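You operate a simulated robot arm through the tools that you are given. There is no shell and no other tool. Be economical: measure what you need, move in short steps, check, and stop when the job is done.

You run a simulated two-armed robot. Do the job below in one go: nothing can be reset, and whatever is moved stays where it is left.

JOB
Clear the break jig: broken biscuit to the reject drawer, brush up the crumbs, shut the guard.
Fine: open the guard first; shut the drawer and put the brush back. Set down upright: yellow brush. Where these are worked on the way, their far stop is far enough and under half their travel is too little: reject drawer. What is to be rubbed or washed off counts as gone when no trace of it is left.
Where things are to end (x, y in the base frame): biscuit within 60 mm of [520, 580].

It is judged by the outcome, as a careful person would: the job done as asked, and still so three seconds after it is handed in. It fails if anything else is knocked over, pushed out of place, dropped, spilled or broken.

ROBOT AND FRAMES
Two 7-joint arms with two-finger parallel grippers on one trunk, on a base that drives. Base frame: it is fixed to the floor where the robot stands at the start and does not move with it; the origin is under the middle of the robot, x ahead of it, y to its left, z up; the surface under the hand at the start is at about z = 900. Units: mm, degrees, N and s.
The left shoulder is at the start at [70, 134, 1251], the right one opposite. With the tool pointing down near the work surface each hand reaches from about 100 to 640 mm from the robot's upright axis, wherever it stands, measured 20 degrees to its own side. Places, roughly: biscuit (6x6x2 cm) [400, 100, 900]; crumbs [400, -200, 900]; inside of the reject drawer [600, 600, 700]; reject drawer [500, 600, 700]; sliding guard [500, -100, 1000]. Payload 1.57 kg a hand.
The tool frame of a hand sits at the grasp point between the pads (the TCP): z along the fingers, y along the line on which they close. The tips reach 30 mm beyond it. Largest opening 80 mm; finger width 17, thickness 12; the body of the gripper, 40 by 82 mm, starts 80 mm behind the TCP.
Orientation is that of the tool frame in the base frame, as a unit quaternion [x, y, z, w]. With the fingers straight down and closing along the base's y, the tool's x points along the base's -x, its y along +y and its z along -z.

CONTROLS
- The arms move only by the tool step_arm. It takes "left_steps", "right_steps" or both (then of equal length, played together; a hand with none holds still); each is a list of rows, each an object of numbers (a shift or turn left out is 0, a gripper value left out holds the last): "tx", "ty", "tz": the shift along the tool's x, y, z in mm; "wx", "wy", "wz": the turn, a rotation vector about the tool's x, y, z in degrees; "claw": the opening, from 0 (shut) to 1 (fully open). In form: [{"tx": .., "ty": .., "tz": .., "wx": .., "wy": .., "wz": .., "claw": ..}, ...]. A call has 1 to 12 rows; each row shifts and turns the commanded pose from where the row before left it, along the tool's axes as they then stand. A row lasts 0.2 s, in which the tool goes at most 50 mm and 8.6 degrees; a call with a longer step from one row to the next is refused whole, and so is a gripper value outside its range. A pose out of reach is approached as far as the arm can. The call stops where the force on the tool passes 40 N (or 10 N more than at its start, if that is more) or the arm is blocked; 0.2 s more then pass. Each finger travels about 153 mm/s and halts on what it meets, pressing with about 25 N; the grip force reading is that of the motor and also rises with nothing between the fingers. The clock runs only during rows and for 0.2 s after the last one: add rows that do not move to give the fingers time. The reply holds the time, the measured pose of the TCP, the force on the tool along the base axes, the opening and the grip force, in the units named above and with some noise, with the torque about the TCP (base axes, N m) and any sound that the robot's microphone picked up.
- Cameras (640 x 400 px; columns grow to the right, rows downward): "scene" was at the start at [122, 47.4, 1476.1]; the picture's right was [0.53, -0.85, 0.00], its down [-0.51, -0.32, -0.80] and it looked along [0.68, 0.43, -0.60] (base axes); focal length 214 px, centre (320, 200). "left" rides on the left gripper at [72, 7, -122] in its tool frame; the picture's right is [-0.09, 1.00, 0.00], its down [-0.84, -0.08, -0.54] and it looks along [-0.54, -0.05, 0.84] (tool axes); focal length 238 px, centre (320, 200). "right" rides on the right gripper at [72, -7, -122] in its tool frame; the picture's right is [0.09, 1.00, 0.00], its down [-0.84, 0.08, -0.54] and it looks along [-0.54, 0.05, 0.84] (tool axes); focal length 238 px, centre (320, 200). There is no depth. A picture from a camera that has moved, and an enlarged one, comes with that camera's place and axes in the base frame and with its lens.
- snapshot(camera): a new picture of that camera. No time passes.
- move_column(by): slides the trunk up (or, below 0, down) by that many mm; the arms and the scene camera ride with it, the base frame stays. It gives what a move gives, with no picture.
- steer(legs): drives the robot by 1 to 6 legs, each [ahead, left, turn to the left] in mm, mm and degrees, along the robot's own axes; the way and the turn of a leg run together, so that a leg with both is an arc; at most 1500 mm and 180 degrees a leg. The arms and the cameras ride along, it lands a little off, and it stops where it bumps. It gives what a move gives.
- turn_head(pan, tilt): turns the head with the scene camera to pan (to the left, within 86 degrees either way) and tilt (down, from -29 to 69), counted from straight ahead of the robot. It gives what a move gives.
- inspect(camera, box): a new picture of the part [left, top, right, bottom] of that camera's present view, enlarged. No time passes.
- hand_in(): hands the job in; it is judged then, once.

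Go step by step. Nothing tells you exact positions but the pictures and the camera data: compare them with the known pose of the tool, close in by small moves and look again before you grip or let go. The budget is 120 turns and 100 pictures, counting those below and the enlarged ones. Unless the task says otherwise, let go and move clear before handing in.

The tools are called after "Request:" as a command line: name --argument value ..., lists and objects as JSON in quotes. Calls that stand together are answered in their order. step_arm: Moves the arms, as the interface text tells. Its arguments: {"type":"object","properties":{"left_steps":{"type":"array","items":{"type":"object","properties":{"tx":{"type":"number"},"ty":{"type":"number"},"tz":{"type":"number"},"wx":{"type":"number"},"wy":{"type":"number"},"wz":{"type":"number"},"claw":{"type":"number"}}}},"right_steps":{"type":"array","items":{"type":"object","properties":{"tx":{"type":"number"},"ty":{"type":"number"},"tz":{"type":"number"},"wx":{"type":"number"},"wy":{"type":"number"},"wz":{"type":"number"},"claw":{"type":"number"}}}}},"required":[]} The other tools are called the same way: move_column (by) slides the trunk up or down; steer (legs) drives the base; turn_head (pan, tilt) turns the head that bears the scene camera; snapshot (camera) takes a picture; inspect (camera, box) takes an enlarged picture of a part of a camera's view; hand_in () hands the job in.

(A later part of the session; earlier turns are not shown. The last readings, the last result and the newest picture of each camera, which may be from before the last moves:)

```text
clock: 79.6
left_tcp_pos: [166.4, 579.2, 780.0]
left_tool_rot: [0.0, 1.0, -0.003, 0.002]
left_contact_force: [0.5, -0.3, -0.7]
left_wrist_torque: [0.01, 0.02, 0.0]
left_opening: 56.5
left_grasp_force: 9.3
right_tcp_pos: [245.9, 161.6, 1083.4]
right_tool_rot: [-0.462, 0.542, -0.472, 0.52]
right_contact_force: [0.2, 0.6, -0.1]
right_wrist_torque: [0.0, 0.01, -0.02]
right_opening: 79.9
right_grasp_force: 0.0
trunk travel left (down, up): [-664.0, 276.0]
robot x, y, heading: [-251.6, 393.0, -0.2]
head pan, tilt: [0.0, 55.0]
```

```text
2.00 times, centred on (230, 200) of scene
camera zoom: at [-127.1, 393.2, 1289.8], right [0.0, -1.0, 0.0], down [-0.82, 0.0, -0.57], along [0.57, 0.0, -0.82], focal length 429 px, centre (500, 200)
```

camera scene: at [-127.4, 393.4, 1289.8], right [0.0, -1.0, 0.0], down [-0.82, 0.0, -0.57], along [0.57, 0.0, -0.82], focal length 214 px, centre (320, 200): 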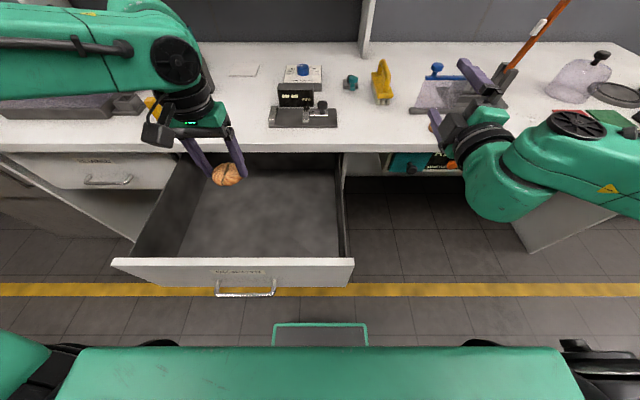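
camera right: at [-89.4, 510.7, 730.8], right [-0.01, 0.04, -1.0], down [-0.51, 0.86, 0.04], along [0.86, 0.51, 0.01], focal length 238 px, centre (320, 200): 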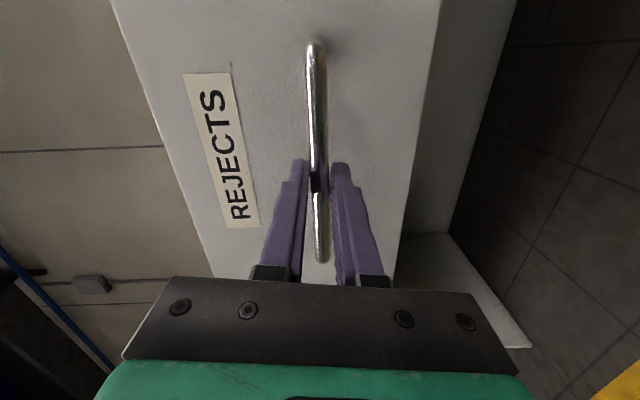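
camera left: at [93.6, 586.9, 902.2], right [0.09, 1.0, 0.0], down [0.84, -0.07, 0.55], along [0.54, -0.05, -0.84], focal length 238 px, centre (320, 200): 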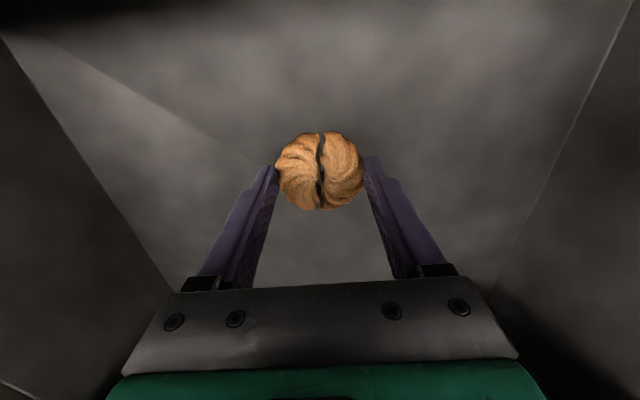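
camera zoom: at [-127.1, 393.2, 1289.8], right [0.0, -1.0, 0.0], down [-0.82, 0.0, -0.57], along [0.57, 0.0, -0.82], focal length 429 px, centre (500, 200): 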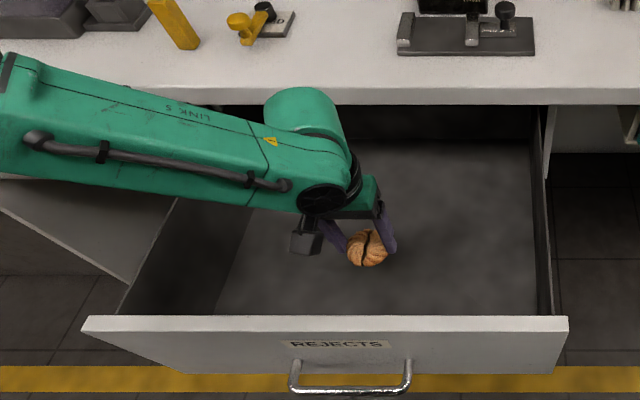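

Continue down in small steps watching the force.

Request:
step_arm --left_steps '[{"tz": 12}, {"tz": 12}, {"tz": 8}, {"tz": 5}, {"tz": 5}]'

Request:
snapshot --camera "left"

```text
clock: 80.8
left_tcp_pos: [168.2, 579.3, 737.8]
left_tool_rot: [0.0, 1.0, -0.002, 0.002]
left_contact_force: [0.3, -0.8, -1.2]
left_wrist_torque: [0.0, -0.02, 0.01]
left_opening: 56.1
left_grasp_force: 9.0
right_tcp_pos: [245.5, 160.0, 1082.3]
right_tool_rot: [-0.462, 0.542, -0.473, 0.519]
right_contact_force: [1.1, 0.0, -0.4]
right_wrist_torque: [-0.01, -0.01, -0.03]
right_opening: 80.1
right_grasp_force: 0.1
trunk travel left (down, up): [-664.0, 276.0]
robot x, y, heading: [-252.2, 391.2, -0.1]
head pan, tilt: [0.0, 55.0]
```

```text
33 pictures are left
camera left: at [94.2, 587.0, 860.0], right [0.09, 1.0, 0.0], down [0.84, -0.07, 0.55], along [0.54, -0.05, -0.84], focal length 238 px, centre (320, 200)
```

left: 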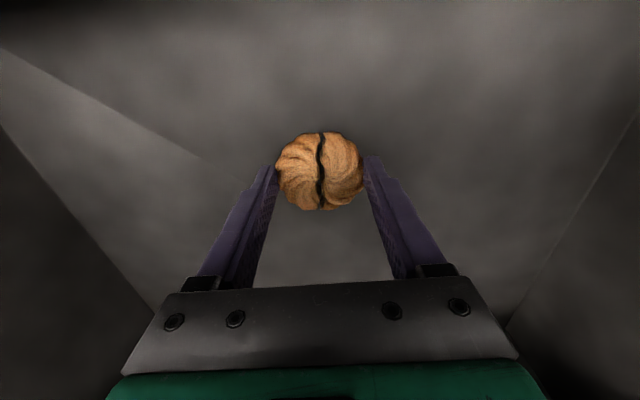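

Request:
step_arm --left_steps '[{"tz": 4}, {"tz": 4}, {"tz": 4}, {"tz": 4}]'

```text
clock: 81.8
left_tcp_pos: [167.3, 580.8, 722.2]
left_tool_rot: [-0.002, 1.0, -0.002, 0.002]
left_contact_force: [-0.5, -0.8, 0.1]
left_wrist_torque: [-0.01, 0.03, 0.02]
left_opening: 56.4
left_grasp_force: 8.9
right_tcp_pos: [244.5, 161.1, 1082.7]
right_tool_rot: [-0.462, 0.542, -0.472, 0.52]
right_contact_force: [0.0, -0.3, -0.3]
right_wrist_torque: [0.01, 0.01, 0.02]
right_opening: 79.9
right_grasp_force: 0.0
trunk travel left (down, up): [-664.0, 276.0]
robot x, y, heading: [-244.2, 391.3, 0.1]
head pan, tilt: [0.0, 55.0]
```

Request:
step_arm --left_steps '[{"tz": 4}, {"tz": 4}, {"tz": 4}, {"tz": 4}]'

```text
clock: 82.8
left_tcp_pos: [165.0, 582.9, 713.0]
left_tool_rot: [-0.002, 1.0, -0.002, 0.001]
left_contact_force: [0.2, 0.4, -0.2]
left_wrist_torque: [-0.02, -0.05, -0.01]
left_opening: 56.3
left_grasp_force: 9.3
left hand out of reach, approached as far as the arm can: row 3, 4
right_tcp_pos: [245.7, 160.1, 1081.9]
right_tool_rot: [-0.462, 0.542, -0.473, 0.519]
right_contact_force: [0.4, 0.6, -0.5]
right_wrist_torque: [-0.01, 0.0, 0.0]
right_opening: 79.9
right_grasp_force: 0.1
trunk travel left (down, up): [-664.0, 276.0]
robot x, y, heading: [-247.7, 393.1, 0.2]
head pan, tilt: [0.0, 55.0]
```

The arm is at its limit; I use the trunk for the last millimetres.

Request:
move_column --by -8

```text
clock: 83.4
left_tcp_pos: [163.9, 583.2, 706.0]
left_tool_rot: [-0.001, 1.0, -0.001, 0.001]
left_contact_force: [-0.2, 0.1, 2.5]
left_wrist_torque: [0.01, 0.01, 0.02]
left_opening: 56.5
left_grasp_force: 8.9
right_tcp_pos: [247.0, 159.6, 1075.0]
right_tool_rot: [-0.461, 0.542, -0.473, 0.519]
right_contact_force: [-0.1, -0.1, 0.5]
right_wrist_torque: [0.02, -0.01, -0.01]
right_opening: 80.4
right_grasp_force: 0.0
trunk travel left (down, up): [-656.0, 284.0]
robot x, y, heading: [-245.7, 392.2, 0.1]
head pan, tilt: [0.0, 55.0]
```

A light contact (2.5 N): the biscuit is on the drawer floor. Release and rise.

Request:
step_arm --left_steps '[{"claw": 0.8}, {"claw": 1}, {}, {"tz": -20}, {"tz": -40}, {"tz": -40}, {"tz": -40}, {"tz": -40}, {"tz": -40}, {"tz": -30}]'

Request:
snapshot --camera "left"

```text
clock: 85.6
left_tcp_pos: [161.8, 583.2, 956.1]
left_tool_rot: [0.0, 1.0, -0.002, 0.002]
left_contact_force: [0.0, -0.4, -0.2]
left_wrist_torque: [0.02, -0.01, 0.03]
left_opening: 80.0
left_grasp_force: 0.0
right_tcp_pos: [245.1, 160.4, 1075.9]
right_tool_rot: [-0.461, 0.541, -0.473, 0.52]
right_contact_force: [0.1, -0.4, 1.0]
right_wrist_torque: [-0.01, -0.01, -0.04]
right_opening: 80.1
right_grasp_force: 0.0
trunk travel left (down, up): [-656.0, 284.0]
robot x, y, heading: [-246.7, 389.3, 0.2]
head pan, tilt: [0.0, 55.0]
```

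```text
32 pictures are left
camera left: at [89.2, 591.7, 1078.2], right [0.09, 1.0, 0.0], down [0.84, -0.07, 0.54], along [0.54, -0.05, -0.84], focal length 238 px, centre (320, 200)
```

left: 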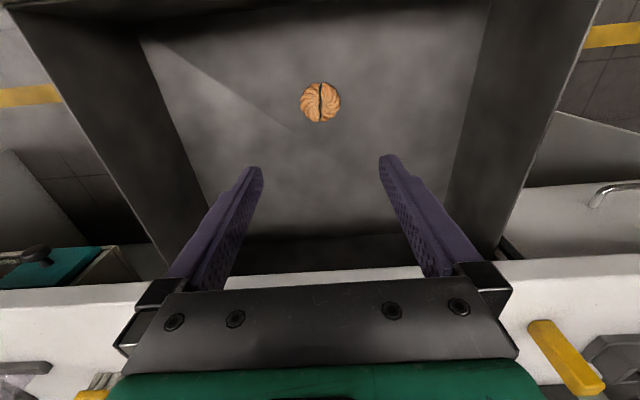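

The biscuit lies in the drawer. Now back off and return to the handle with the right hand to shut it, reversing the earlier route.

Request:
steer --legs '[[-350, 0, 0], [0, 421, 0]]'

Request:
move_column --by -342

Request:
snapshot --camera "right"

```text
clock: 90.0
left_tcp_pos: [-188.0, 1007.1, 955.3]
left_tool_rot: [0.0, 1.0, -0.002, 0.002]
left_contact_force: [-0.9, -0.2, -0.1]
left_wrist_torque: [-0.05, -0.01, 0.0]
left_opening: 80.0
left_grasp_force: 0.0
right_tcp_pos: [-106.7, 584.0, 1074.1]
right_tool_rot: [-0.462, 0.542, -0.473, 0.519]
right_contact_force: [0.8, 0.3, 0.0]
right_wrist_torque: [0.0, 0.03, 0.0]
right_opening: 80.0
right_grasp_force: 0.1
trunk travel left (down, up): [-656.0, 284.0]
robot x, y, heading: [-600.6, 818.0, 0.1]
head pan, tilt: [0.0, 55.0]
```

```text
clock: 93.4
left_tcp_pos: [-187.6, 1008.2, 612.7]
left_tool_rot: [-0.001, 1.0, -0.001, 0.001]
left_contact_force: [-0.3, 0.1, 0.3]
left_wrist_torque: [0.0, 0.0, 0.01]
left_opening: 80.1
left_grasp_force: 0.0
right_tcp_pos: [-105.6, 585.1, 732.2]
right_tool_rot: [-0.462, 0.542, -0.472, 0.519]
right_contact_force: [-0.5, 0.8, 0.0]
right_wrist_torque: [-0.02, -0.03, 0.03]
right_opening: 80.1
right_grasp_force: 0.0
trunk travel left (down, up): [-314.0, 626.0]
robot x, y, heading: [-595.8, 811.7, -0.0]
head pan, tilt: [0.0, 55.0]
```

```text
31 pictures are left
camera right: at [-230.6, 516.0, 731.3], right [-0.01, 0.04, -1.0], down [-0.51, 0.86, 0.04], along [0.86, 0.51, 0.01], focal length 238 px, centre (320, 200)
```

right: 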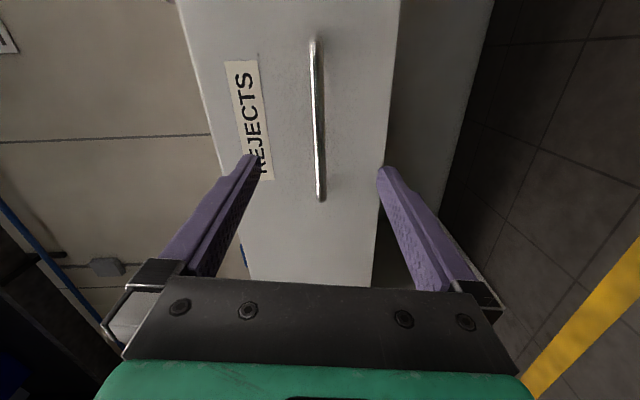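

Aligned. Advance, grip the handle, and push the drawer home.

Request:
steer --legs '[[80, 0, 0]]'

Request:
step_arm --right_steps '[{"claw": 0.4}, {"claw": 0}, {}, {}, {}]'

Request:
steer --legs '[[170, 0, 0], [170, 0, 0]]'

Request:
snapshot --camera "scene"

```text
clock: 94.5
left_tcp_pos: [-108.4, 1008.3, 612.4]
left_tool_rot: [-0.002, 1.0, -0.002, 0.001]
left_contact_force: [0.8, 0.2, -0.5]
left_wrist_torque: [0.0, 0.06, -0.01]
left_opening: 79.9
left_grasp_force: 0.1
right_tcp_pos: [-26.3, 584.0, 732.3]
right_tool_rot: [-0.462, 0.542, -0.473, 0.519]
right_contact_force: [0.7, -1.1, 0.1]
right_wrist_torque: [-0.02, -0.02, 0.0]
right_opening: 80.2
right_grasp_force: 0.1
trunk travel left (down, up): [-314.0, 626.0]
robot x, y, heading: [-517.9, 819.1, -0.1]
head pan, tilt: [0.0, 55.0]
```

```text
clock: 95.7
left_tcp_pos: [-108.3, 1008.5, 613.3]
left_tool_rot: [0.0, 1.0, -0.001, 0.002]
left_contact_force: [0.0, 0.0, 0.3]
left_wrist_torque: [-0.05, -0.03, 0.01]
left_opening: 79.9
left_grasp_force: 0.0
right_tcp_pos: [-27.2, 583.9, 732.1]
right_tool_rot: [-0.461, 0.542, -0.473, 0.519]
right_contact_force: [-1.3, 0.0, -2.9]
right_wrist_torque: [-0.59, 0.05, 0.0]
right_opening: 13.7
right_grasp_force: 30.9
trunk travel left (down, up): [-314.0, 626.0]
robot x, y, heading: [-518.4, 819.5, 0.0]
head pan, tilt: [0.0, 55.0]
```

```text
clock: 98.2
left_tcp_pos: [229.6, 1008.4, 612.8]
left_tool_rot: [-0.002, 1.0, 0.0, 0.001]
left_contact_force: [-0.1, -1.3, 1.0]
left_wrist_torque: [-0.01, 0.0, -0.01]
left_opening: 79.7
left_grasp_force: 0.1
right_tcp_pos: [312.2, 584.6, 731.9]
right_tool_rot: [-0.461, 0.542, -0.472, 0.52]
right_contact_force: [-0.5, -5.9, -1.5]
right_wrist_torque: [-0.53, -0.02, -0.38]
right_opening: 13.8
right_grasp_force: 29.8
trunk travel left (down, up): [-314.0, 626.0]
robot x, y, heading: [-184.1, 817.0, 0.1]
head pan, tilt: [0.0, 55.0]
```

```text
30 pictures are left
camera scene: at [-59.6, 817.1, 939.7], right [0.0, -1.0, 0.0], down [-0.82, 0.0, -0.57], along [0.57, 0.0, -0.82], focal length 214 px, centre (320, 200)
```

scene: 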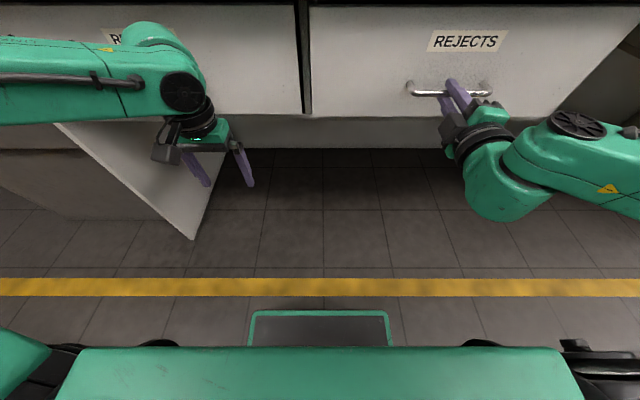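

About 12 mm remain; push on until it's fully home.

Request:
steer --legs '[[20, 0, 0]]'

Request:
inspect --camera "scene" --box '[200, 0, 640, 130]'

```text
clock: 99.0
left_tcp_pos: [247.1, 1008.4, 614.9]
left_tool_rot: [-0.002, 1.0, 0.0, 0.004]
left_contact_force: [0.6, 0.5, -0.2]
left_wrist_torque: [0.03, 0.01, -0.02]
left_opening: 80.1
left_grasp_force: 0.1
right_tcp_pos: [331.1, 585.0, 732.8]
right_tool_rot: [-0.463, 0.543, -0.471, 0.52]
right_contact_force: [-30.8, -0.8, -14.5]
right_wrist_torque: [-0.57, 0.11, 0.08]
right_opening: 13.9
right_grasp_force: 30.5
trunk travel left (down, up): [-314.0, 626.0]
robot x, y, heading: [-161.6, 817.1, 0.2]
head pan, tilt: [0.0, 55.0]
```

```text
1.45 times, centred on (420, 65) of scene
camera zoom: at [-43.2, 817.2, 940.0], right [0.0, -1.0, 0.0], down [-0.82, 0.0, -0.58], along [0.58, 0.0, -0.82], focal length 312 px, centre (174, 396)
```

zoom: 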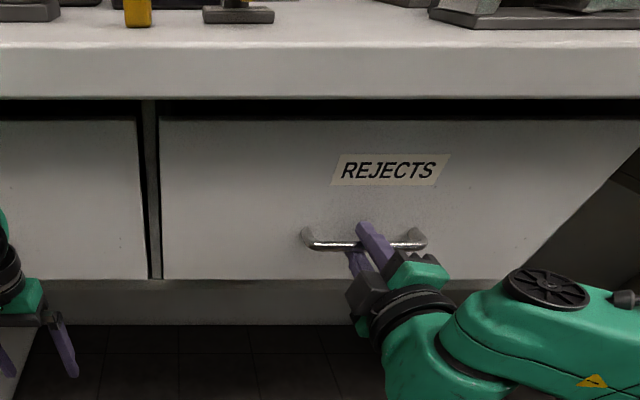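

The drawer is shut. Release, back off, raise the trunk to working height and head for the jig; the support block goes back first.

Request:
step_arm --right_steps '[{"claw": 0.7}, {"claw": 1}, {}, {}]'

Request:
steer --legs '[[-130, 0, 0]]'

Request:
move_column --by 511

Request:
step_arm --right_steps '[{"wz": 8.2, "tz": -15}, {"wz": 8.2, "tz": -15}, {"wz": 8.2, "tz": -15}, {"wz": 8.2, "tz": -15}, {"wz": 8.2, "tz": -15}, {"wz": 8.2, "tz": -15}, {"wz": 8.2}, {"wz": 8.2}, {"wz": 8.2}, {"wz": 8.2}, {"wz": 6}, {}]'

Request:
step_arm --right_steps '[{"wy": 8}, {"wy": 8}, {"wy": 8}, {"wy": 8}, {"wy": 8}, {"wy": 8}, {"wy": 8}, {"wy": 8}, {"wy": 8}, {"wy": 8}, {"wy": 8}, {}]'

```text
clock: 100.0
left_tcp_pos: [249.1, 1008.3, 613.8]
left_tool_rot: [-0.002, 1.0, -0.002, 0.003]
left_contact_force: [-0.6, 0.3, -0.2]
left_wrist_torque: [-0.04, -0.01, 0.04]
left_opening: 80.1
left_grasp_force: 0.0
right_tcp_pos: [332.0, 584.5, 731.2]
right_tool_rot: [-0.464, 0.542, -0.471, 0.519]
right_contact_force: [-0.3, -0.3, 0.0]
right_wrist_torque: [0.01, -0.03, -0.02]
right_opening: 80.1
right_grasp_force: 0.1
trunk travel left (down, up): [-314.0, 626.0]
robot x, y, heading: [-159.7, 821.2, 0.1]
head pan, tilt: [0.0, 55.0]
```

```text
clock: 101.2
left_tcp_pos: [120.3, 1008.5, 613.2]
left_tool_rot: [-0.001, 1.0, -0.001, 0.002]
left_contact_force: [0.8, -0.3, -0.4]
left_wrist_torque: [0.03, 0.02, -0.02]
left_opening: 80.2
left_grasp_force: 0.1
right_tcp_pos: [203.0, 585.8, 731.4]
right_tool_rot: [-0.462, 0.543, -0.472, 0.519]
right_contact_force: [0.1, 0.4, -0.2]
right_wrist_torque: [-0.02, 0.03, 0.0]
right_opening: 79.9
right_grasp_force: 0.1
trunk travel left (down, up): [-314.0, 626.0]
robot x, y, heading: [-289.5, 817.3, 0.3]
head pan, tilt: [0.0, 55.0]
```

```text
refused: 511 is not a number from -400 to 400
```

```text
clock: 103.8
left_tcp_pos: [120.6, 1009.0, 612.6]
left_tool_rot: [-0.001, 1.0, -0.002, 0.002]
left_contact_force: [0.3, 0.4, 0.0]
left_wrist_torque: [-0.01, -0.02, -0.01]
left_opening: 79.9
left_grasp_force: 0.0
right_tcp_pos: [185.6, 541.8, 754.0]
right_tool_rot: [-0.03, 0.714, -0.09, 0.694]
right_contact_force: [0.0, -0.4, 0.2]
right_wrist_torque: [0.01, 0.02, -0.01]
right_opening: 80.2
right_grasp_force: 0.0
right hand out of reach, approached as far as the arm can: row 1, 2, 3, 4, 5, 6
trunk travel left (down, up): [-314.0, 626.0]
robot x, y, heading: [-290.6, 816.3, -0.0]
head pan, tilt: [0.0, 55.0]
```

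```text
clock: 106.4
left_tcp_pos: [120.8, 1008.9, 613.9]
left_tool_rot: [0.0, 1.0, -0.001, 0.002]
left_contact_force: [0.8, -0.1, 0.0]
left_wrist_torque: [0.02, -0.01, 0.01]
left_opening: 80.2
left_grasp_force: 0.1
right_tcp_pos: [184.8, 540.0, 754.6]
right_tool_rot: [0.042, 0.995, -0.086, 0.004]
right_contact_force: [-1.4, -0.2, 0.2]
right_wrist_torque: [0.01, 0.02, -0.02]
right_opening: 80.1
right_grasp_force: 0.1
trunk travel left (down, up): [-314.0, 626.0]
robot x, y, heading: [-287.3, 817.3, -0.1]
head pan, tilt: [0.0, 55.0]
```

Request:
move_column --by 400

Request:
move_column --by 111

Request:
steer --legs '[[0, -1067, 0], [370, 0, 0]]'

Request:
step_arm --left_steps '[{"tx": 40}, {"tx": 40, "ty": -10}, {"tx": 18, "ty": -15}, {}]'

Request:
snapshot --camera "left"

Request:
snapshot --camera "scene"

```text
clock: 110.3
left_tcp_pos: [120.5, 1008.6, 1013.5]
left_tool_rot: [-0.001, 1.0, -0.002, 0.002]
left_contact_force: [0.5, -0.4, -0.5]
left_wrist_torque: [-0.01, 0.02, -0.03]
left_opening: 80.1
left_grasp_force: 0.1
right_tcp_pos: [185.9, 540.5, 1153.7]
right_tool_rot: [0.042, 0.995, -0.086, 0.004]
right_contact_force: [-0.5, 0.0, 0.2]
right_wrist_torque: [-0.02, -0.02, -0.02]
right_opening: 79.8
right_grasp_force: 0.0
trunk travel left (down, up): [-714.0, 226.0]
robot x, y, heading: [-294.3, 817.8, -0.2]
head pan, tilt: [0.0, 55.0]
```

```text
clock: 111.7
left_tcp_pos: [121.2, 1008.9, 1124.6]
left_tool_rot: [-0.001, 1.0, -0.002, 0.002]
left_contact_force: [0.1, 0.5, -0.3]
left_wrist_torque: [0.02, -0.02, 0.0]
left_opening: 79.7
left_grasp_force: 0.0
right_tcp_pos: [186.3, 540.0, 1266.1]
right_tool_rot: [0.041, 0.995, -0.087, 0.004]
right_contact_force: [0.3, 0.9, 0.3]
right_wrist_torque: [-0.03, -0.02, 0.02]
right_opening: 79.7
right_grasp_force: 0.0
trunk travel left (down, up): [-825.0, 115.0]
robot x, y, heading: [-291.9, 815.1, -0.2]
head pan, tilt: [0.0, 55.0]
```

```text
clock: 119.1
left_tcp_pos: [489.1, -45.5, 1124.7]
left_tool_rot: [-0.004, 1.0, -0.001, 0.002]
left_contact_force: [0.5, -0.2, 0.8]
left_wrist_torque: [-0.05, -0.01, 0.0]
left_opening: 80.1
left_grasp_force: 0.0
right_tcp_pos: [557.9, -513.5, 1265.3]
right_tool_rot: [0.039, 0.995, -0.087, 0.004]
right_contact_force: [0.1, 0.0, 0.4]
right_wrist_torque: [0.03, -0.02, 0.04]
right_opening: 79.9
right_grasp_force: 0.1
trunk travel left (down, up): [-825.0, 115.0]
robot x, y, heading: [84.4, -236.5, 0.1]
head pan, tilt: [0.0, 55.0]
```

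```text
clock: 120.1
left_tcp_pos: [394.3, -73.1, 1122.9]
left_tool_rot: [-0.005, 1.0, -0.002, 0.001]
left_contact_force: [-0.3, 0.0, 0.6]
left_wrist_torque: [0.01, 0.03, 0.01]
left_opening: 80.1
left_grasp_force: 0.0
right_tcp_pos: [560.8, -515.9, 1263.8]
right_tool_rot: [0.039, 0.996, -0.086, 0.004]
right_contact_force: [0.6, 0.3, -0.1]
right_wrist_torque: [-0.02, 0.01, -0.02]
right_opening: 80.0
right_grasp_force: 0.0
trunk travel left (down, up): [-825.0, 115.0]
robot x, y, heading: [83.9, -239.1, 0.7]
head pan, tilt: [0.0, 55.0]
```

```text
28 pictures are left
camera left: at [320.9, -65.7, 1245.8], right [0.08, 1.0, 0.0], down [0.84, -0.07, 0.55], along [0.54, -0.05, -0.84], focal length 238 px, centre (320, 200)
```

left: 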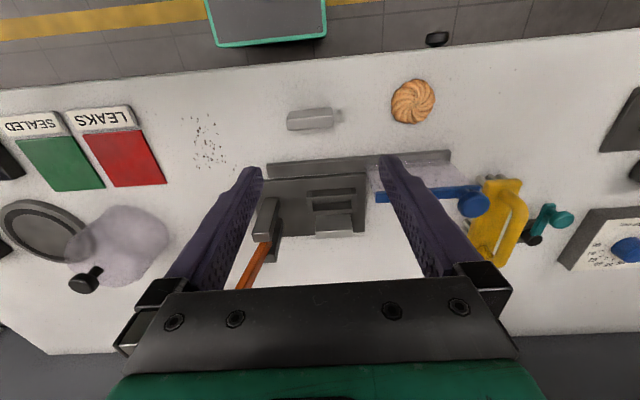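

```text
27 pictures are left
camera scene: at [203.7, -240.0, 1450.7], right [0.01, -1.0, 0.0], down [-0.82, -0.01, -0.57], along [0.57, 0.0, -0.82], focal length 214 px, centre (320, 200)
```

scene: 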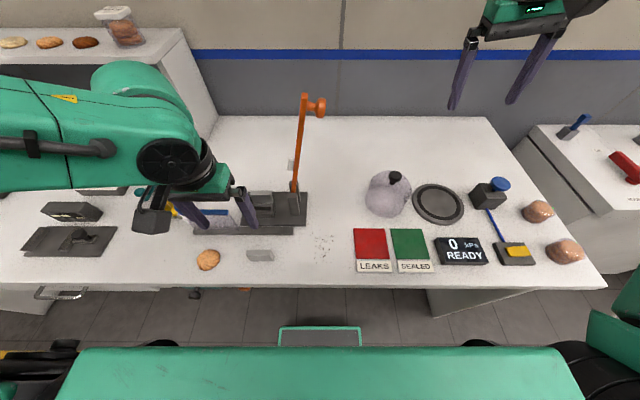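

I see a matching bright block in the rear; the front pocket is empty. Zoom in for exact positions.

Request:
inspect --camera "left" --box '[270, 90, 400, 250]'

```text
2.50 times, centred on (335, 170) of left
camera zoom: at [320.9, -65.7, 1245.8], right [0.08, 1.0, 0.0], down [0.84, -0.07, 0.55], along [0.54, -0.05, -0.84], focal length 596 px, centre (282, 275)
```

zoom: 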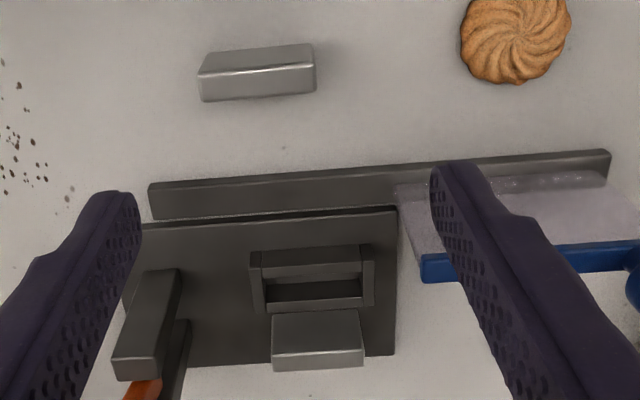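

Pocket interior centre computes to (535,-65), opening about 16×62 mm; the block stands at (400,-86). Go down to grip the block centrally.

Request:
step_arm --left_steps '[{"tx": -6, "ty": -12.5}, {"tz": 40}, {"tz": 40}, {"tz": 40}, {"tz": 28}, {}]'

Request:
inspect --camera "left" --box '[230, 80, 410, 220]'

```text
clock: 121.5
left_tcp_pos: [418.5, -84.8, 985.5]
left_tool_rot: [-0.004, 1.0, -0.003, 0.001]
left_contact_force: [-0.4, 1.0, -0.3]
left_wrist_torque: [-0.02, 0.01, 0.01]
left_opening: 79.9
left_grasp_force: 0.1
left hand out of reach, approached as far as the arm can: row 2, 4
right_tcp_pos: [560.2, -513.3, 1266.5]
right_tool_rot: [0.038, 0.996, -0.086, 0.004]
right_contact_force: [0.3, -0.4, 0.2]
right_wrist_torque: [-0.03, 0.02, 0.0]
right_opening: 79.9
right_grasp_force: 0.0
trunk travel left (down, up): [-825.0, 115.0]
robot x, y, heading: [85.3, -241.6, 0.3]
head pan, tilt: [0.0, 55.0]
```

```text
2.86 times, centred on (320, 150) of left
camera zoom: at [345.6, -76.8, 1107.5], right [0.08, 1.0, 0.0], down [0.84, -0.07, 0.55], along [0.54, -0.05, -0.84], focal length 681 px, centre (320, 343)
```

zoom: 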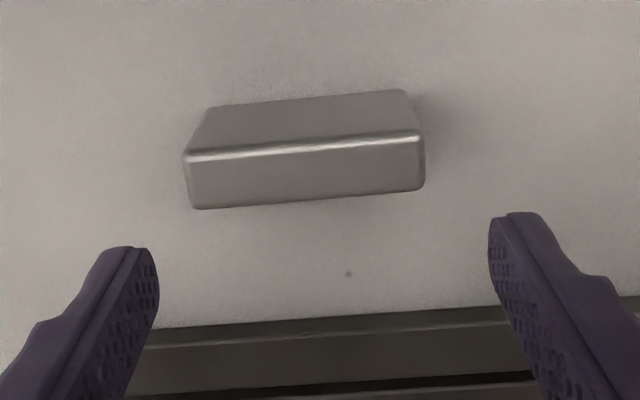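

The hand is too close to the robot there. Drive back 55 mm and re-align over the block.

Request:
steer --legs '[[-55, 0, 0]]'

Request:
step_arm --left_steps '[{"tx": -15}, {"tx": -15}, {}]'

```text
clock: 122.4
left_tcp_pos: [370.5, -84.1, 982.8]
left_tool_rot: [-0.004, 1.0, -0.002, -0.001]
left_contact_force: [0.1, 0.7, -0.1]
left_wrist_torque: [0.01, 0.07, 0.03]
left_opening: 80.0
left_grasp_force: 0.1
right_tcp_pos: [513.3, -514.1, 1261.4]
right_tool_rot: [0.038, 0.995, -0.087, 0.0]
right_contact_force: [0.5, 0.0, -0.6]
right_wrist_torque: [0.02, 0.06, 0.0]
right_opening: 80.2
right_grasp_force: 0.0
trunk travel left (down, up): [-825.0, 115.0]
robot x, y, heading: [28.9, -238.4, 0.2]
head pan, tilt: [0.0, 55.0]
```

```text
clock: 123.2
left_tcp_pos: [394.0, -84.1, 986.5]
left_tool_rot: [-0.005, 1.0, -0.001, 0.003]
left_contact_force: [-0.2, -0.5, 0.2]
left_wrist_torque: [0.02, -0.04, -0.03]
left_opening: 80.0
left_grasp_force: 0.1
right_tcp_pos: [503.4, -513.7, 1266.1]
right_tool_rot: [0.039, 0.995, -0.087, 0.003]
right_contact_force: [-0.2, 0.9, 0.2]
right_wrist_torque: [-0.03, -0.02, -0.01]
right_opening: 79.8
right_grasp_force: 0.1
trunk travel left (down, up): [-825.0, 115.0]
robot x, y, heading: [30.8, -244.8, 0.3]
head pan, tilt: [0.0, 55.0]
```

Request:
step_arm --left_steps '[{"tx": -7.5, "ty": -2}, {"tz": 10}, {"tz": 11}, {}, {"claw": 0.6}, {"claw": 0.4}, {}, {}]'

Request:
inspect --camera "left" --box '[230, 80, 410, 220]'

```text
clock: 125.0
left_tcp_pos: [402.5, -85.4, 964.6]
left_tool_rot: [-0.005, 1.0, -0.002, 0.002]
left_contact_force: [0.1, -0.9, 0.2]
left_wrist_torque: [-0.04, 0.01, 0.01]
left_opening: 59.4
left_grasp_force: 24.9
right_tcp_pos: [506.4, -514.1, 1266.0]
right_tool_rot: [0.039, 0.995, -0.087, 0.003]
right_contact_force: [0.1, 0.8, -0.2]
right_wrist_torque: [0.02, -0.01, -0.02]
right_opening: 80.0
right_grasp_force: 0.0
trunk travel left (down, up): [-825.0, 115.0]
robot x, y, heading: [30.6, -242.1, 0.3]
head pan, tilt: [0.0, 55.0]
```

```text
2.86 times, centred on (320, 150) of left
camera zoom: at [329.0, -79.1, 1086.8], right [0.08, 1.0, 0.0], down [0.84, -0.07, 0.55], along [0.54, -0.05, -0.84], focal length 681 px, centre (320, 343)
```

zoom: 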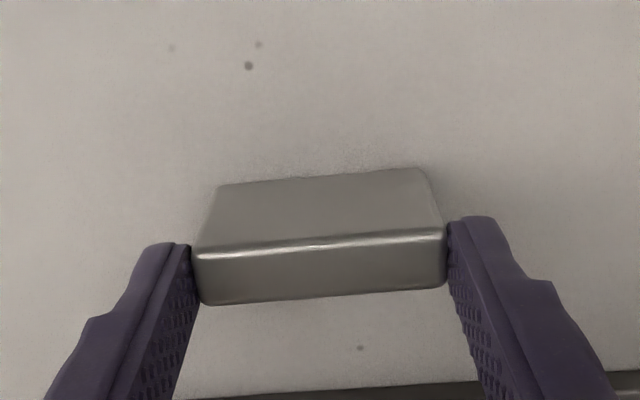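

Block held squarely. Lift, drive ahead 60 mm, and bring it above the pocket.

Request:
step_arm --left_steps '[{"tz": -25}, {"tz": -30}, {"tz": -25}, {}]'

Request:
steer --legs '[[60, 0, 0]]'

Request:
step_arm --left_steps '[{}, {"tx": -30, "ty": 8}, {"tx": -30, "ty": 8}, {}]'

```text
clock: 126.0
left_tcp_pos: [401.5, -87.0, 1044.8]
left_tool_rot: [-0.005, 1.0, -0.002, 0.002]
left_contact_force: [0.4, -1.2, -0.7]
left_wrist_torque: [0.02, 0.0, 0.04]
left_opening: 59.7
left_grasp_force: 25.5
right_tcp_pos: [506.1, -514.3, 1266.1]
right_tool_rot: [0.04, 0.995, -0.086, 0.003]
right_contact_force: [0.7, 0.2, -0.4]
right_wrist_torque: [-0.02, -0.02, -0.01]
right_opening: 80.0
right_grasp_force: 0.1
trunk travel left (down, up): [-825.0, 115.0]
robot x, y, heading: [27.3, -243.4, 0.3]
head pan, tilt: [0.0, 55.0]
```

```text
clock: 127.0
left_tcp_pos: [454.2, -85.4, 1048.6]
left_tool_rot: [-0.004, 1.0, -0.002, 0.005]
left_contact_force: [-0.7, 0.0, -0.3]
left_wrist_torque: [-0.01, -0.08, 0.01]
left_opening: 59.7
left_grasp_force: 24.9
right_tcp_pos: [555.6, -513.2, 1268.7]
right_tool_rot: [0.039, 0.995, -0.086, 0.007]
right_contact_force: [-0.5, 0.4, 0.4]
right_wrist_torque: [0.01, -0.1, 0.05]
right_opening: 80.0
right_grasp_force: 0.0
trunk travel left (down, up): [-825.0, 115.0]
robot x, y, heading: [87.3, -241.0, 0.5]
head pan, tilt: [0.0, 55.0]
```

```text
clock: 128.0
left_tcp_pos: [520.8, -69.4, 1045.2]
left_tool_rot: [-0.004, 1.0, -0.002, 0.002]
left_contact_force: [-0.9, -0.4, -1.9]
left_wrist_torque: [-0.01, 0.01, 0.04]
left_opening: 59.6
left_grasp_force: 24.8
right_tcp_pos: [565.1, -513.2, 1265.5]
right_tool_rot: [0.04, 0.995, -0.086, 0.004]
right_contact_force: [-0.6, -0.3, 0.2]
right_wrist_torque: [-0.01, 0.03, 0.0]
right_opening: 80.0
right_grasp_force: 0.2
trunk travel left (down, up): [-825.0, 115.0]
robot x, y, heading: [85.9, -245.0, 0.4]
head pan, tilt: [0.0, 55.0]
```

Request:
step_arm --left_steps '[{"tx": -14, "ty": 4.4}, {"tz": 22}, {"tz": 20}, {}]'

Request:
inspect --camera "left" --box '[230, 80, 410, 220]'

Request:
inspect --camera "scene" --box '[190, 150, 320, 250]'

```text
clock: 129.0
left_tcp_pos: [535.6, -64.6, 1002.1]
left_tool_rot: [-0.005, 1.0, -0.002, 0.002]
left_contact_force: [0.3, -0.7, -1.5]
left_wrist_torque: [-0.02, 0.04, -0.02]
left_opening: 59.4
left_grasp_force: 25.3
right_tcp_pos: [564.7, -513.4, 1265.3]
right_tool_rot: [0.039, 0.996, -0.086, 0.004]
right_contact_force: [-0.2, 0.3, 0.1]
right_wrist_torque: [-0.02, -0.01, 0.0]
right_opening: 80.1
right_grasp_force: 0.0
trunk travel left (down, up): [-825.0, 115.0]
robot x, y, heading: [86.5, -242.7, 0.5]
head pan, tilt: [0.0, 55.0]
```

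```text
2.86 times, centred on (320, 150) of left
camera zoom: at [461.7, -57.7, 1124.9], right [0.08, 1.0, 0.0], down [0.84, -0.07, 0.55], along [0.54, -0.05, -0.84], focal length 681 px, centre (320, 343)
```

zoom: 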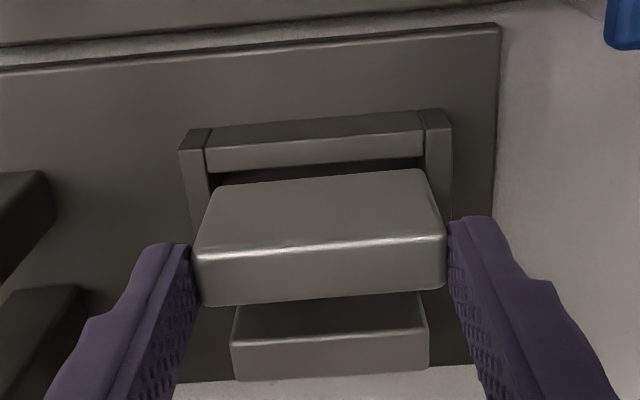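

```text
4.00 times, centred on (255, 200) of scene
camera zoom: at [208.2, -238.7, 1450.7], right [0.01, -1.0, 0.0], down [-0.82, -0.01, -0.57], along [0.57, 0.0, -0.82], focal length 858 px, centre (580, 200)
```

zoom: 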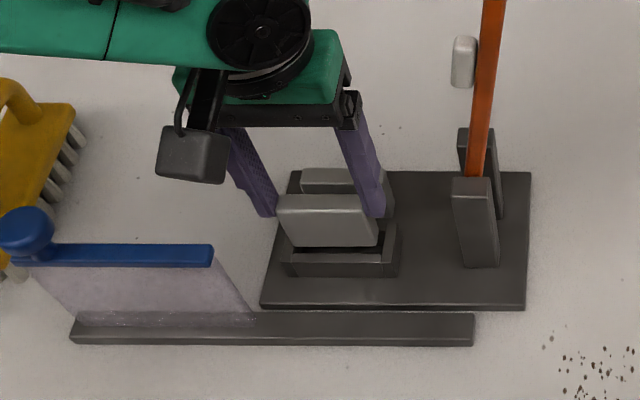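

Block aligned within ~1.5 mm; nudge −1.5 mm in y and lower it into the pocket.

Request:
step_arm --left_steps '[{"ty": -1.5}, {"tz": 6}, {"tz": 5}, {"tz": 5}, {"tz": 4}]'

```text
clock: 130.2
left_tcp_pos: [533.4, -67.1, 984.0]
left_tool_rot: [-0.005, 1.0, -0.002, 0.004]
left_contact_force: [3.6, 1.4, 18.3]
left_wrist_torque: [0.27, -0.04, 0.02]
left_opening: 59.6
left_grasp_force: 25.0
right_tcp_pos: [562.0, -513.0, 1266.8]
right_tool_rot: [0.039, 0.996, -0.086, 0.005]
right_contact_force: [-0.6, -0.2, 0.3]
right_wrist_torque: [0.01, -0.04, 0.03]
right_opening: 80.1
right_grasp_force: 0.0
trunk travel left (down, up): [-825.0, 115.0]
robot x, y, heading: [87.4, -242.5, 0.5]
head pan, tilt: [0.0, 55.0]
```

Contact at 984, about 12 mm high—it's catching an edge. Back up slightly and look.

Request:
step_arm --left_steps '[{"tz": -4}, {}]'

Request:
inspect --camera "left" --box '[240, 80, 400, 200]'

Request:
inspect --camera "scene" --box '[230, 180, 300, 230]'

```text
clock: 130.8
left_tcp_pos: [533.7, -65.5, 987.8]
left_tool_rot: [-0.004, 1.0, -0.002, 0.001]
left_contact_force: [0.4, 1.2, -1.1]
left_wrist_torque: [-0.02, 0.01, 0.01]
left_opening: 59.3
left_grasp_force: 25.4
right_tcp_pos: [563.6, -513.5, 1265.6]
right_tool_rot: [0.039, 0.996, -0.086, 0.003]
right_contact_force: [-0.2, -0.5, -0.5]
right_wrist_torque: [-0.02, -0.03, 0.04]
right_opening: 80.1
right_grasp_force: 0.1
trunk travel left (down, up): [-825.0, 115.0]
robot x, y, heading: [85.4, -243.3, 0.4]
head pan, tilt: [0.0, 55.0]
```

```text
3.33 times, centred on (320, 140) of left
camera zoom: at [460.5, -58.9, 1109.1], right [0.08, 1.0, 0.0], down [0.84, -0.07, 0.54], along [0.54, -0.05, -0.84], focal length 794 px, centre (320, 400)
```

zoom: 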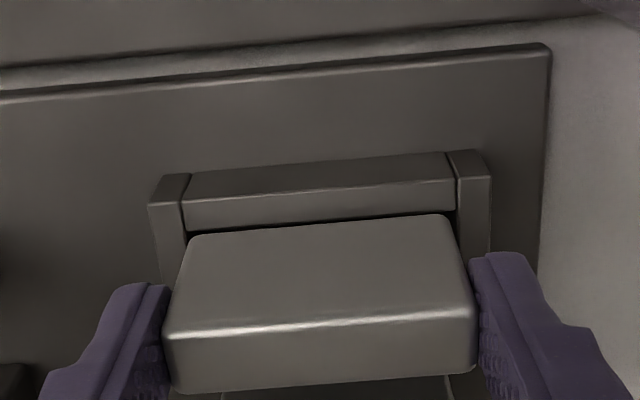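

```text
8.00 times, centred on (265, 205) of scene
camera zoom: at [207.2, -238.4, 1450.6], right [0.01, -1.0, 0.0], down [-0.82, -0.01, -0.57], along [0.57, 0.0, -0.82], focal length 1716 px, centre (760, 160)
```

zoom: 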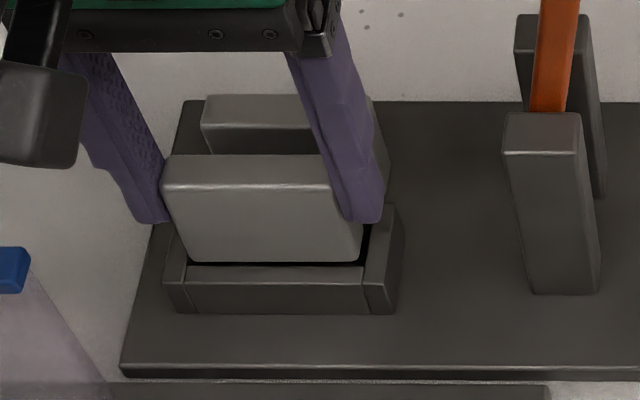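

The block is catching the front wall: it needs about +2.5 mm in x. Retry with gentle steps.

Request:
step_arm --left_steps '[{"tx": -2.5, "ty": 0.5}, {"tz": 4}, {"tz": 4}, {"tz": 3}, {}]'

```text
clock: 132.0
left_tcp_pos: [537.6, -66.7, 975.7]
left_tool_rot: [-0.004, 1.0, -0.001, 0.002]
left_contact_force: [-1.7, 0.1, -1.5]
left_wrist_torque: [0.01, 0.05, -0.01]
left_opening: 59.7
left_grasp_force: 25.3
right_tcp_pos: [564.3, -514.0, 1265.2]
right_tool_rot: [0.039, 0.995, -0.086, 0.003]
right_contact_force: [-0.1, -0.3, 1.0]
right_wrist_torque: [0.05, 0.0, -0.01]
right_opening: 80.1
right_grasp_force: 0.1
trunk travel left (down, up): [-825.0, 115.0]
robot x, y, heading: [86.0, -240.7, 0.4]
head pan, tilt: [0.0, 55.0]
```

It's entering the pocket now (975.7, no force). Continue to the floor.

Request:
step_arm --left_steps '[{"tz": 3}, {"tz": 3}, {}]'

```text
clock: 132.8
left_tcp_pos: [536.7, -66.2, 971.2]
left_tool_rot: [-0.004, 1.0, -0.002, 0.002]
left_contact_force: [-2.0, 0.8, -0.8]
left_wrist_torque: [-0.03, 0.07, -0.04]
left_opening: 59.7
left_grasp_force: 24.6
right_tcp_pos: [565.1, -513.0, 1264.2]
right_tool_rot: [0.039, 0.995, -0.087, 0.004]
right_contact_force: [-0.5, -0.1, 0.0]
right_wrist_torque: [0.02, -0.02, -0.02]
right_opening: 80.1
right_grasp_force: 0.1
trunk travel left (down, up): [-825.0, 115.0]
robot x, y, heading: [83.9, -239.6, 0.3]
head pan, tilt: [0.0, 55.0]
```

Request:
step_arm --left_steps '[{"tz": 2}, {"tz": 2}, {}]'

```text
clock: 133.6
left_tcp_pos: [536.1, -66.2, 966.6]
left_tool_rot: [-0.004, 1.0, -0.002, 0.002]
left_contact_force: [-1.4, 0.4, -0.9]
left_wrist_torque: [-0.03, 0.03, -0.07]
left_opening: 59.5
left_grasp_force: 24.6
right_tcp_pos: [563.6, -513.7, 1264.9]
right_tool_rot: [0.039, 0.995, -0.086, 0.003]
right_contact_force: [0.2, -0.3, -0.8]
right_wrist_torque: [0.0, -0.03, -0.02]
right_opening: 80.2
right_grasp_force: 0.1
trunk travel left (down, up): [-825.0, 115.0]
robot x, y, heading: [89.2, -242.4, 0.2]
head pan, tilt: [0.0, 55.0]
```

Request:
step_arm --left_steps '[{"tz": 2}, {"tz": 1.5}, {}]'

Request:
inspect --camera "scene" --box '[230, 180, 300, 230]'

```text
clock: 134.4
left_tcp_pos: [536.6, -66.2, 962.5]
left_tool_rot: [-0.004, 1.0, -0.002, 0.003]
left_contact_force: [-3.4, 0.0, 2.1]
left_wrist_torque: [0.09, 0.08, -0.09]
left_opening: 59.7
left_grasp_force: 24.8
right_tcp_pos: [562.4, -512.3, 1264.9]
right_tool_rot: [0.039, 0.995, -0.086, 0.003]
right_contact_force: [0.2, 0.0, -0.2]
right_wrist_torque: [0.02, -0.02, -0.01]
right_opening: 80.2
right_grasp_force: 0.1
trunk travel left (down, up): [-825.0, 115.0]
robot x, y, heading: [85.2, -240.4, 0.5]
head pan, tilt: [0.0, 55.0]
```

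```text
8.00 times, centred on (265, 205) of scene
camera zoom: at [206.5, -238.8, 1450.9], right [0.01, -1.0, 0.0], down [-0.82, -0.01, -0.57], along [0.57, 0.0, -0.82], focal length 1716 px, centre (760, 160)
```

zoom: 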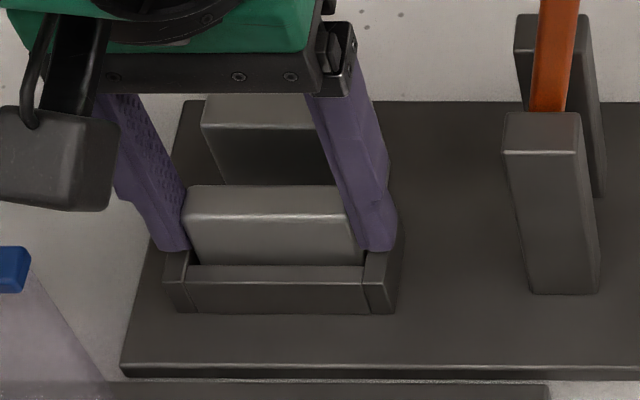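

The block is seated (light contact, top at z≈955). Release, lift clear, and check.

Request:
step_arm --left_steps '[{"claw": 0.85}, {"claw": 1}, {}, {"tz": -20}, {"tz": -40}, {"tz": -40}, {"tz": -40}, {"tx": 30}, {"tx": 30}]'

Request:
snapshot --camera "left"

```text
clock: 136.4
left_tcp_pos: [474.6, -65.0, 1103.1]
left_tool_rot: [-0.004, 1.0, -0.002, 0.003]
left_contact_force: [-0.3, -0.2, -0.5]
left_wrist_torque: [-0.02, 0.01, 0.01]
left_opening: 80.1
left_grasp_force: 0.2
right_tcp_pos: [562.1, -512.3, 1266.2]
right_tool_rot: [0.04, 0.995, -0.087, 0.004]
right_contact_force: [-0.6, -0.1, 0.5]
right_wrist_torque: [0.01, -0.02, 0.01]
right_opening: 79.9
right_grasp_force: 0.0
trunk travel left (down, up): [-825.0, 115.0]
robot x, y, heading: [87.4, -242.3, 0.6]
head pan, tilt: [0.0, 55.0]
```

```text
18 pictures are left
camera left: at [401.2, -57.7, 1225.1], right [0.08, 1.0, 0.0], down [0.83, -0.07, 0.55], along [0.54, -0.05, -0.84], focal length 238 px, centre (320, 200)
```

left: 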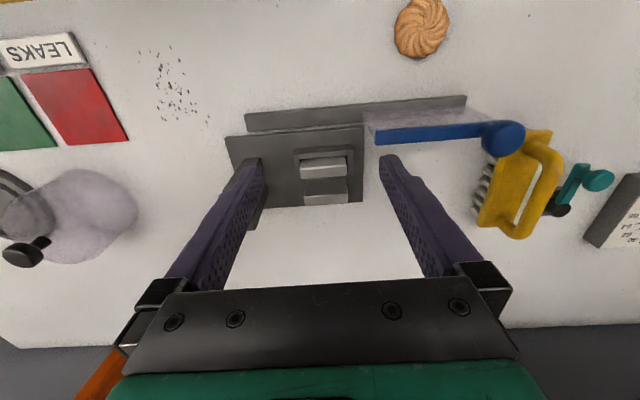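

The support block is back in its pocket. Next the brush: its handle is near (542,178,1000). Drive left 235 mm so the hand is over it.

Request:
steer --legs '[[0, 237, 0]]'

Request:
snapshot --camera "left"

```text
clock: 138.2
left_tcp_pos: [475.8, 170.0, 1103.0]
left_tool_rot: [-0.004, 1.0, 0.001, 0.002]
left_contact_force: [-0.2, -0.2, -0.8]
left_wrist_torque: [-0.02, -0.02, -0.01]
left_opening: 80.1
left_grasp_force: 0.2
right_tcp_pos: [563.2, -279.5, 1265.2]
right_tool_rot: [0.04, 0.996, -0.086, 0.004]
right_contact_force: [4.5, -14.0, 9.5]
right_wrist_torque: [0.22, -0.03, -0.09]
right_opening: 66.6
right_grasp_force: 0.1
trunk travel left (down, up): [-825.0, 115.0]
robot x, y, heading: [87.6, -2.9, 0.3]
head pan, tilt: [0.0, 55.0]
```

```text
17 pictures are left
camera left: at [402.1, 176.6, 1225.1], right [0.08, 1.0, 0.0], down [0.84, -0.07, 0.55], along [0.54, -0.05, -0.84], focal length 238 px, centre (320, 200)
```

left: 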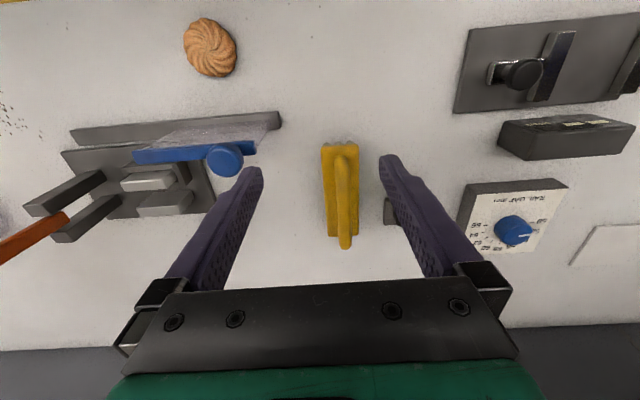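

The right hand touched the lever (14 N). I retreat it away at once and check the lever.

Request:
step_arm --right_steps '[{"ty": -15}, {"ty": -30}, {"ty": -40}, {"tx": 40}, {"tx": 45}, {"tx": 45}, {"tx": 45}, {"claw": 1}]'

Request:
turn_head --pan -5 --tilt 45

Request:
snapshot --camera "scene"

```text
clock: 140.0
left_tcp_pos: [474.1, 172.7, 1102.3]
left_tool_rot: [-0.003, 1.0, -0.002, 0.002]
left_contact_force: [0.1, -0.6, -0.7]
left_wrist_torque: [-0.01, -0.02, 0.0]
left_opening: 80.0
left_grasp_force: 0.0
right_tcp_pos: [421.5, -312.6, 1255.9]
right_tool_rot: [0.04, 0.995, -0.087, 0.005]
right_contact_force: [0.1, 0.3, 0.4]
right_wrist_torque: [0.02, -0.02, -0.03]
right_opening: 80.0
right_grasp_force: 0.1
right hand out of reach, approached as far as the arm can: row 3, 6, 7
trunk travel left (down, up): [-825.0, 115.0]
robot x, y, heading: [88.4, -2.5, 0.5]
head pan, tilt: [0.0, 55.0]
```

```text
clock: 140.7
left_tcp_pos: [475.1, 171.6, 1101.9]
left_tool_rot: [-0.003, 1.0, -0.002, 0.002]
left_contact_force: [0.9, -0.1, -0.2]
left_wrist_torque: [0.01, -0.01, 0.0]
left_opening: 80.4
left_grasp_force: 0.1
right_tcp_pos: [421.2, -312.9, 1253.9]
right_tool_rot: [0.04, 0.995, -0.087, 0.003]
right_contact_force: [-0.1, -0.2, 0.2]
right_wrist_torque: [0.02, 0.0, -0.03]
right_opening: 79.9
right_grasp_force: 0.1
trunk travel left (down, up): [-825.0, 115.0]
robot x, y, heading: [85.9, -3.0, 0.2]
head pan, tilt: [-5.0, 45.0]
```

```text
16 pictures are left
camera scene: at [214.8, -8.0, 1464.1], right [-0.08, -1.0, 0.0], down [-0.71, 0.06, -0.71], along [0.7, -0.06, -0.71], focal length 214 px, centre (320, 200)
```

scene: 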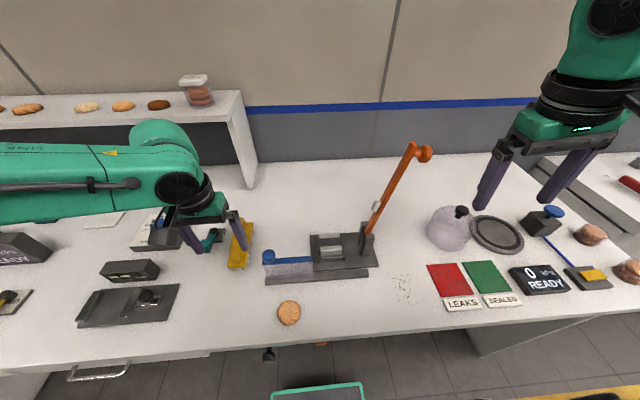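

The lever hasn't moved (knob still at about (584,-258)). The brush handle top computes to about (555,192,989), along x. Move the left hand above it.

Request:
step_arm --left_steps '[{"tx": -40, "ty": 10}, {"tx": -40, "ty": 10}, {"tz": 30}, {"tz": 35}, {}]'

Request:
snapshot --camera "left"

```text
clock: 141.9
left_tcp_pos: [554.8, 190.9, 1036.2]
left_tool_rot: [-0.003, 1.0, -0.002, 0.002]
left_contact_force: [1.6, 0.2, 0.2]
left_wrist_torque: [0.04, 0.0, 0.0]
left_opening: 80.1
left_grasp_force: 0.2
right_tcp_pos: [421.5, -312.5, 1254.9]
right_tool_rot: [0.039, 0.995, -0.086, 0.004]
right_contact_force: [0.4, 0.4, 0.8]
right_wrist_torque: [0.01, 0.02, -0.01]
right_opening: 80.0
right_grasp_force: 0.1
trunk travel left (down, up): [-825.0, 115.0]
robot x, y, heading: [83.1, -2.4, 0.3]
head pan, tilt: [-5.0, 45.0]
```

```text
15 pictures are left
camera left: at [481.5, 198.1, 1158.6], right [0.09, 1.0, 0.0], down [0.84, -0.07, 0.54], along [0.54, -0.05, -0.84], focal length 238 px, centre (320, 200)
```

left: 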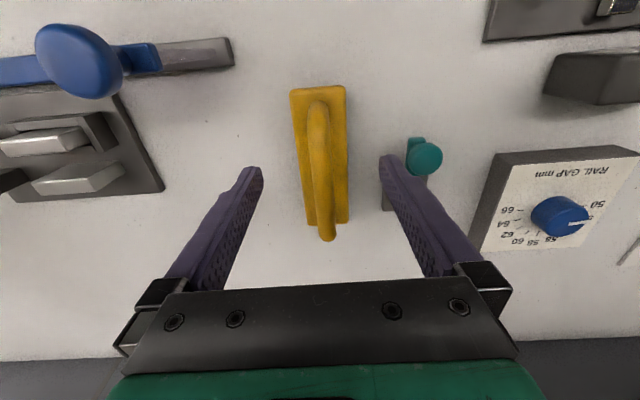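

Well aligned with the handle (558,191). Narrow the gripper a little, descend and grip the handle.

Request:
step_arm --left_steps '[{"claw": 0.6, "tx": -3}, {"tz": 20}, {"tz": 18}, {"tz": 10}, {}, {"claw": 0.1}, {"claw": 0}, {}, {}]'

Request:
inspect --camera "scene" --box '[150, 170, 290, 290]'

```text
clock: 143.9
left_tcp_pos: [557.7, 192.3, 987.4]
left_tool_rot: [-0.004, 1.0, -0.002, 0.002]
left_contact_force: [0.1, -0.2, -0.1]
left_wrist_torque: [0.01, 0.08, -0.01]
left_opening: 17.5
left_grasp_force: 24.8
right_tcp_pos: [421.1, -313.4, 1254.0]
right_tool_rot: [0.04, 0.995, -0.087, 0.003]
right_contact_force: [0.4, -0.3, -0.3]
right_wrist_torque: [0.0, 0.01, 0.01]
right_opening: 79.9
right_grasp_force: 0.1
trunk travel left (down, up): [-825.0, 115.0]
robot x, y, heading: [82.3, 1.3, 0.2]
head pan, tilt: [-5.0, 45.0]
```

```text
3.33 times, centred on (220, 230) of scene
camera zoom: at [215.4, -7.7, 1464.1], right [-0.08, -1.0, 0.0], down [-0.7, 0.06, -0.71], along [0.7, -0.06, -0.71], focal length 715 px, centre (653, 100)
```

zoom: 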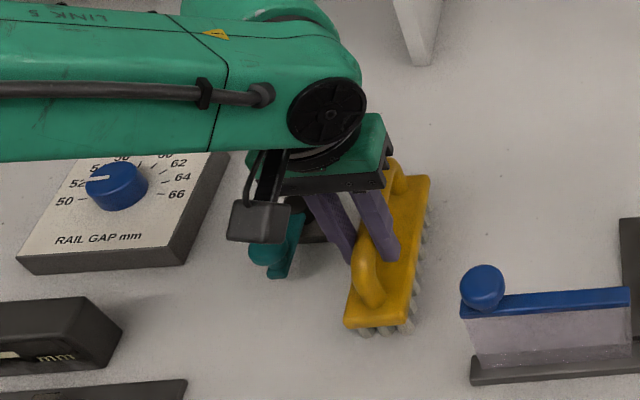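

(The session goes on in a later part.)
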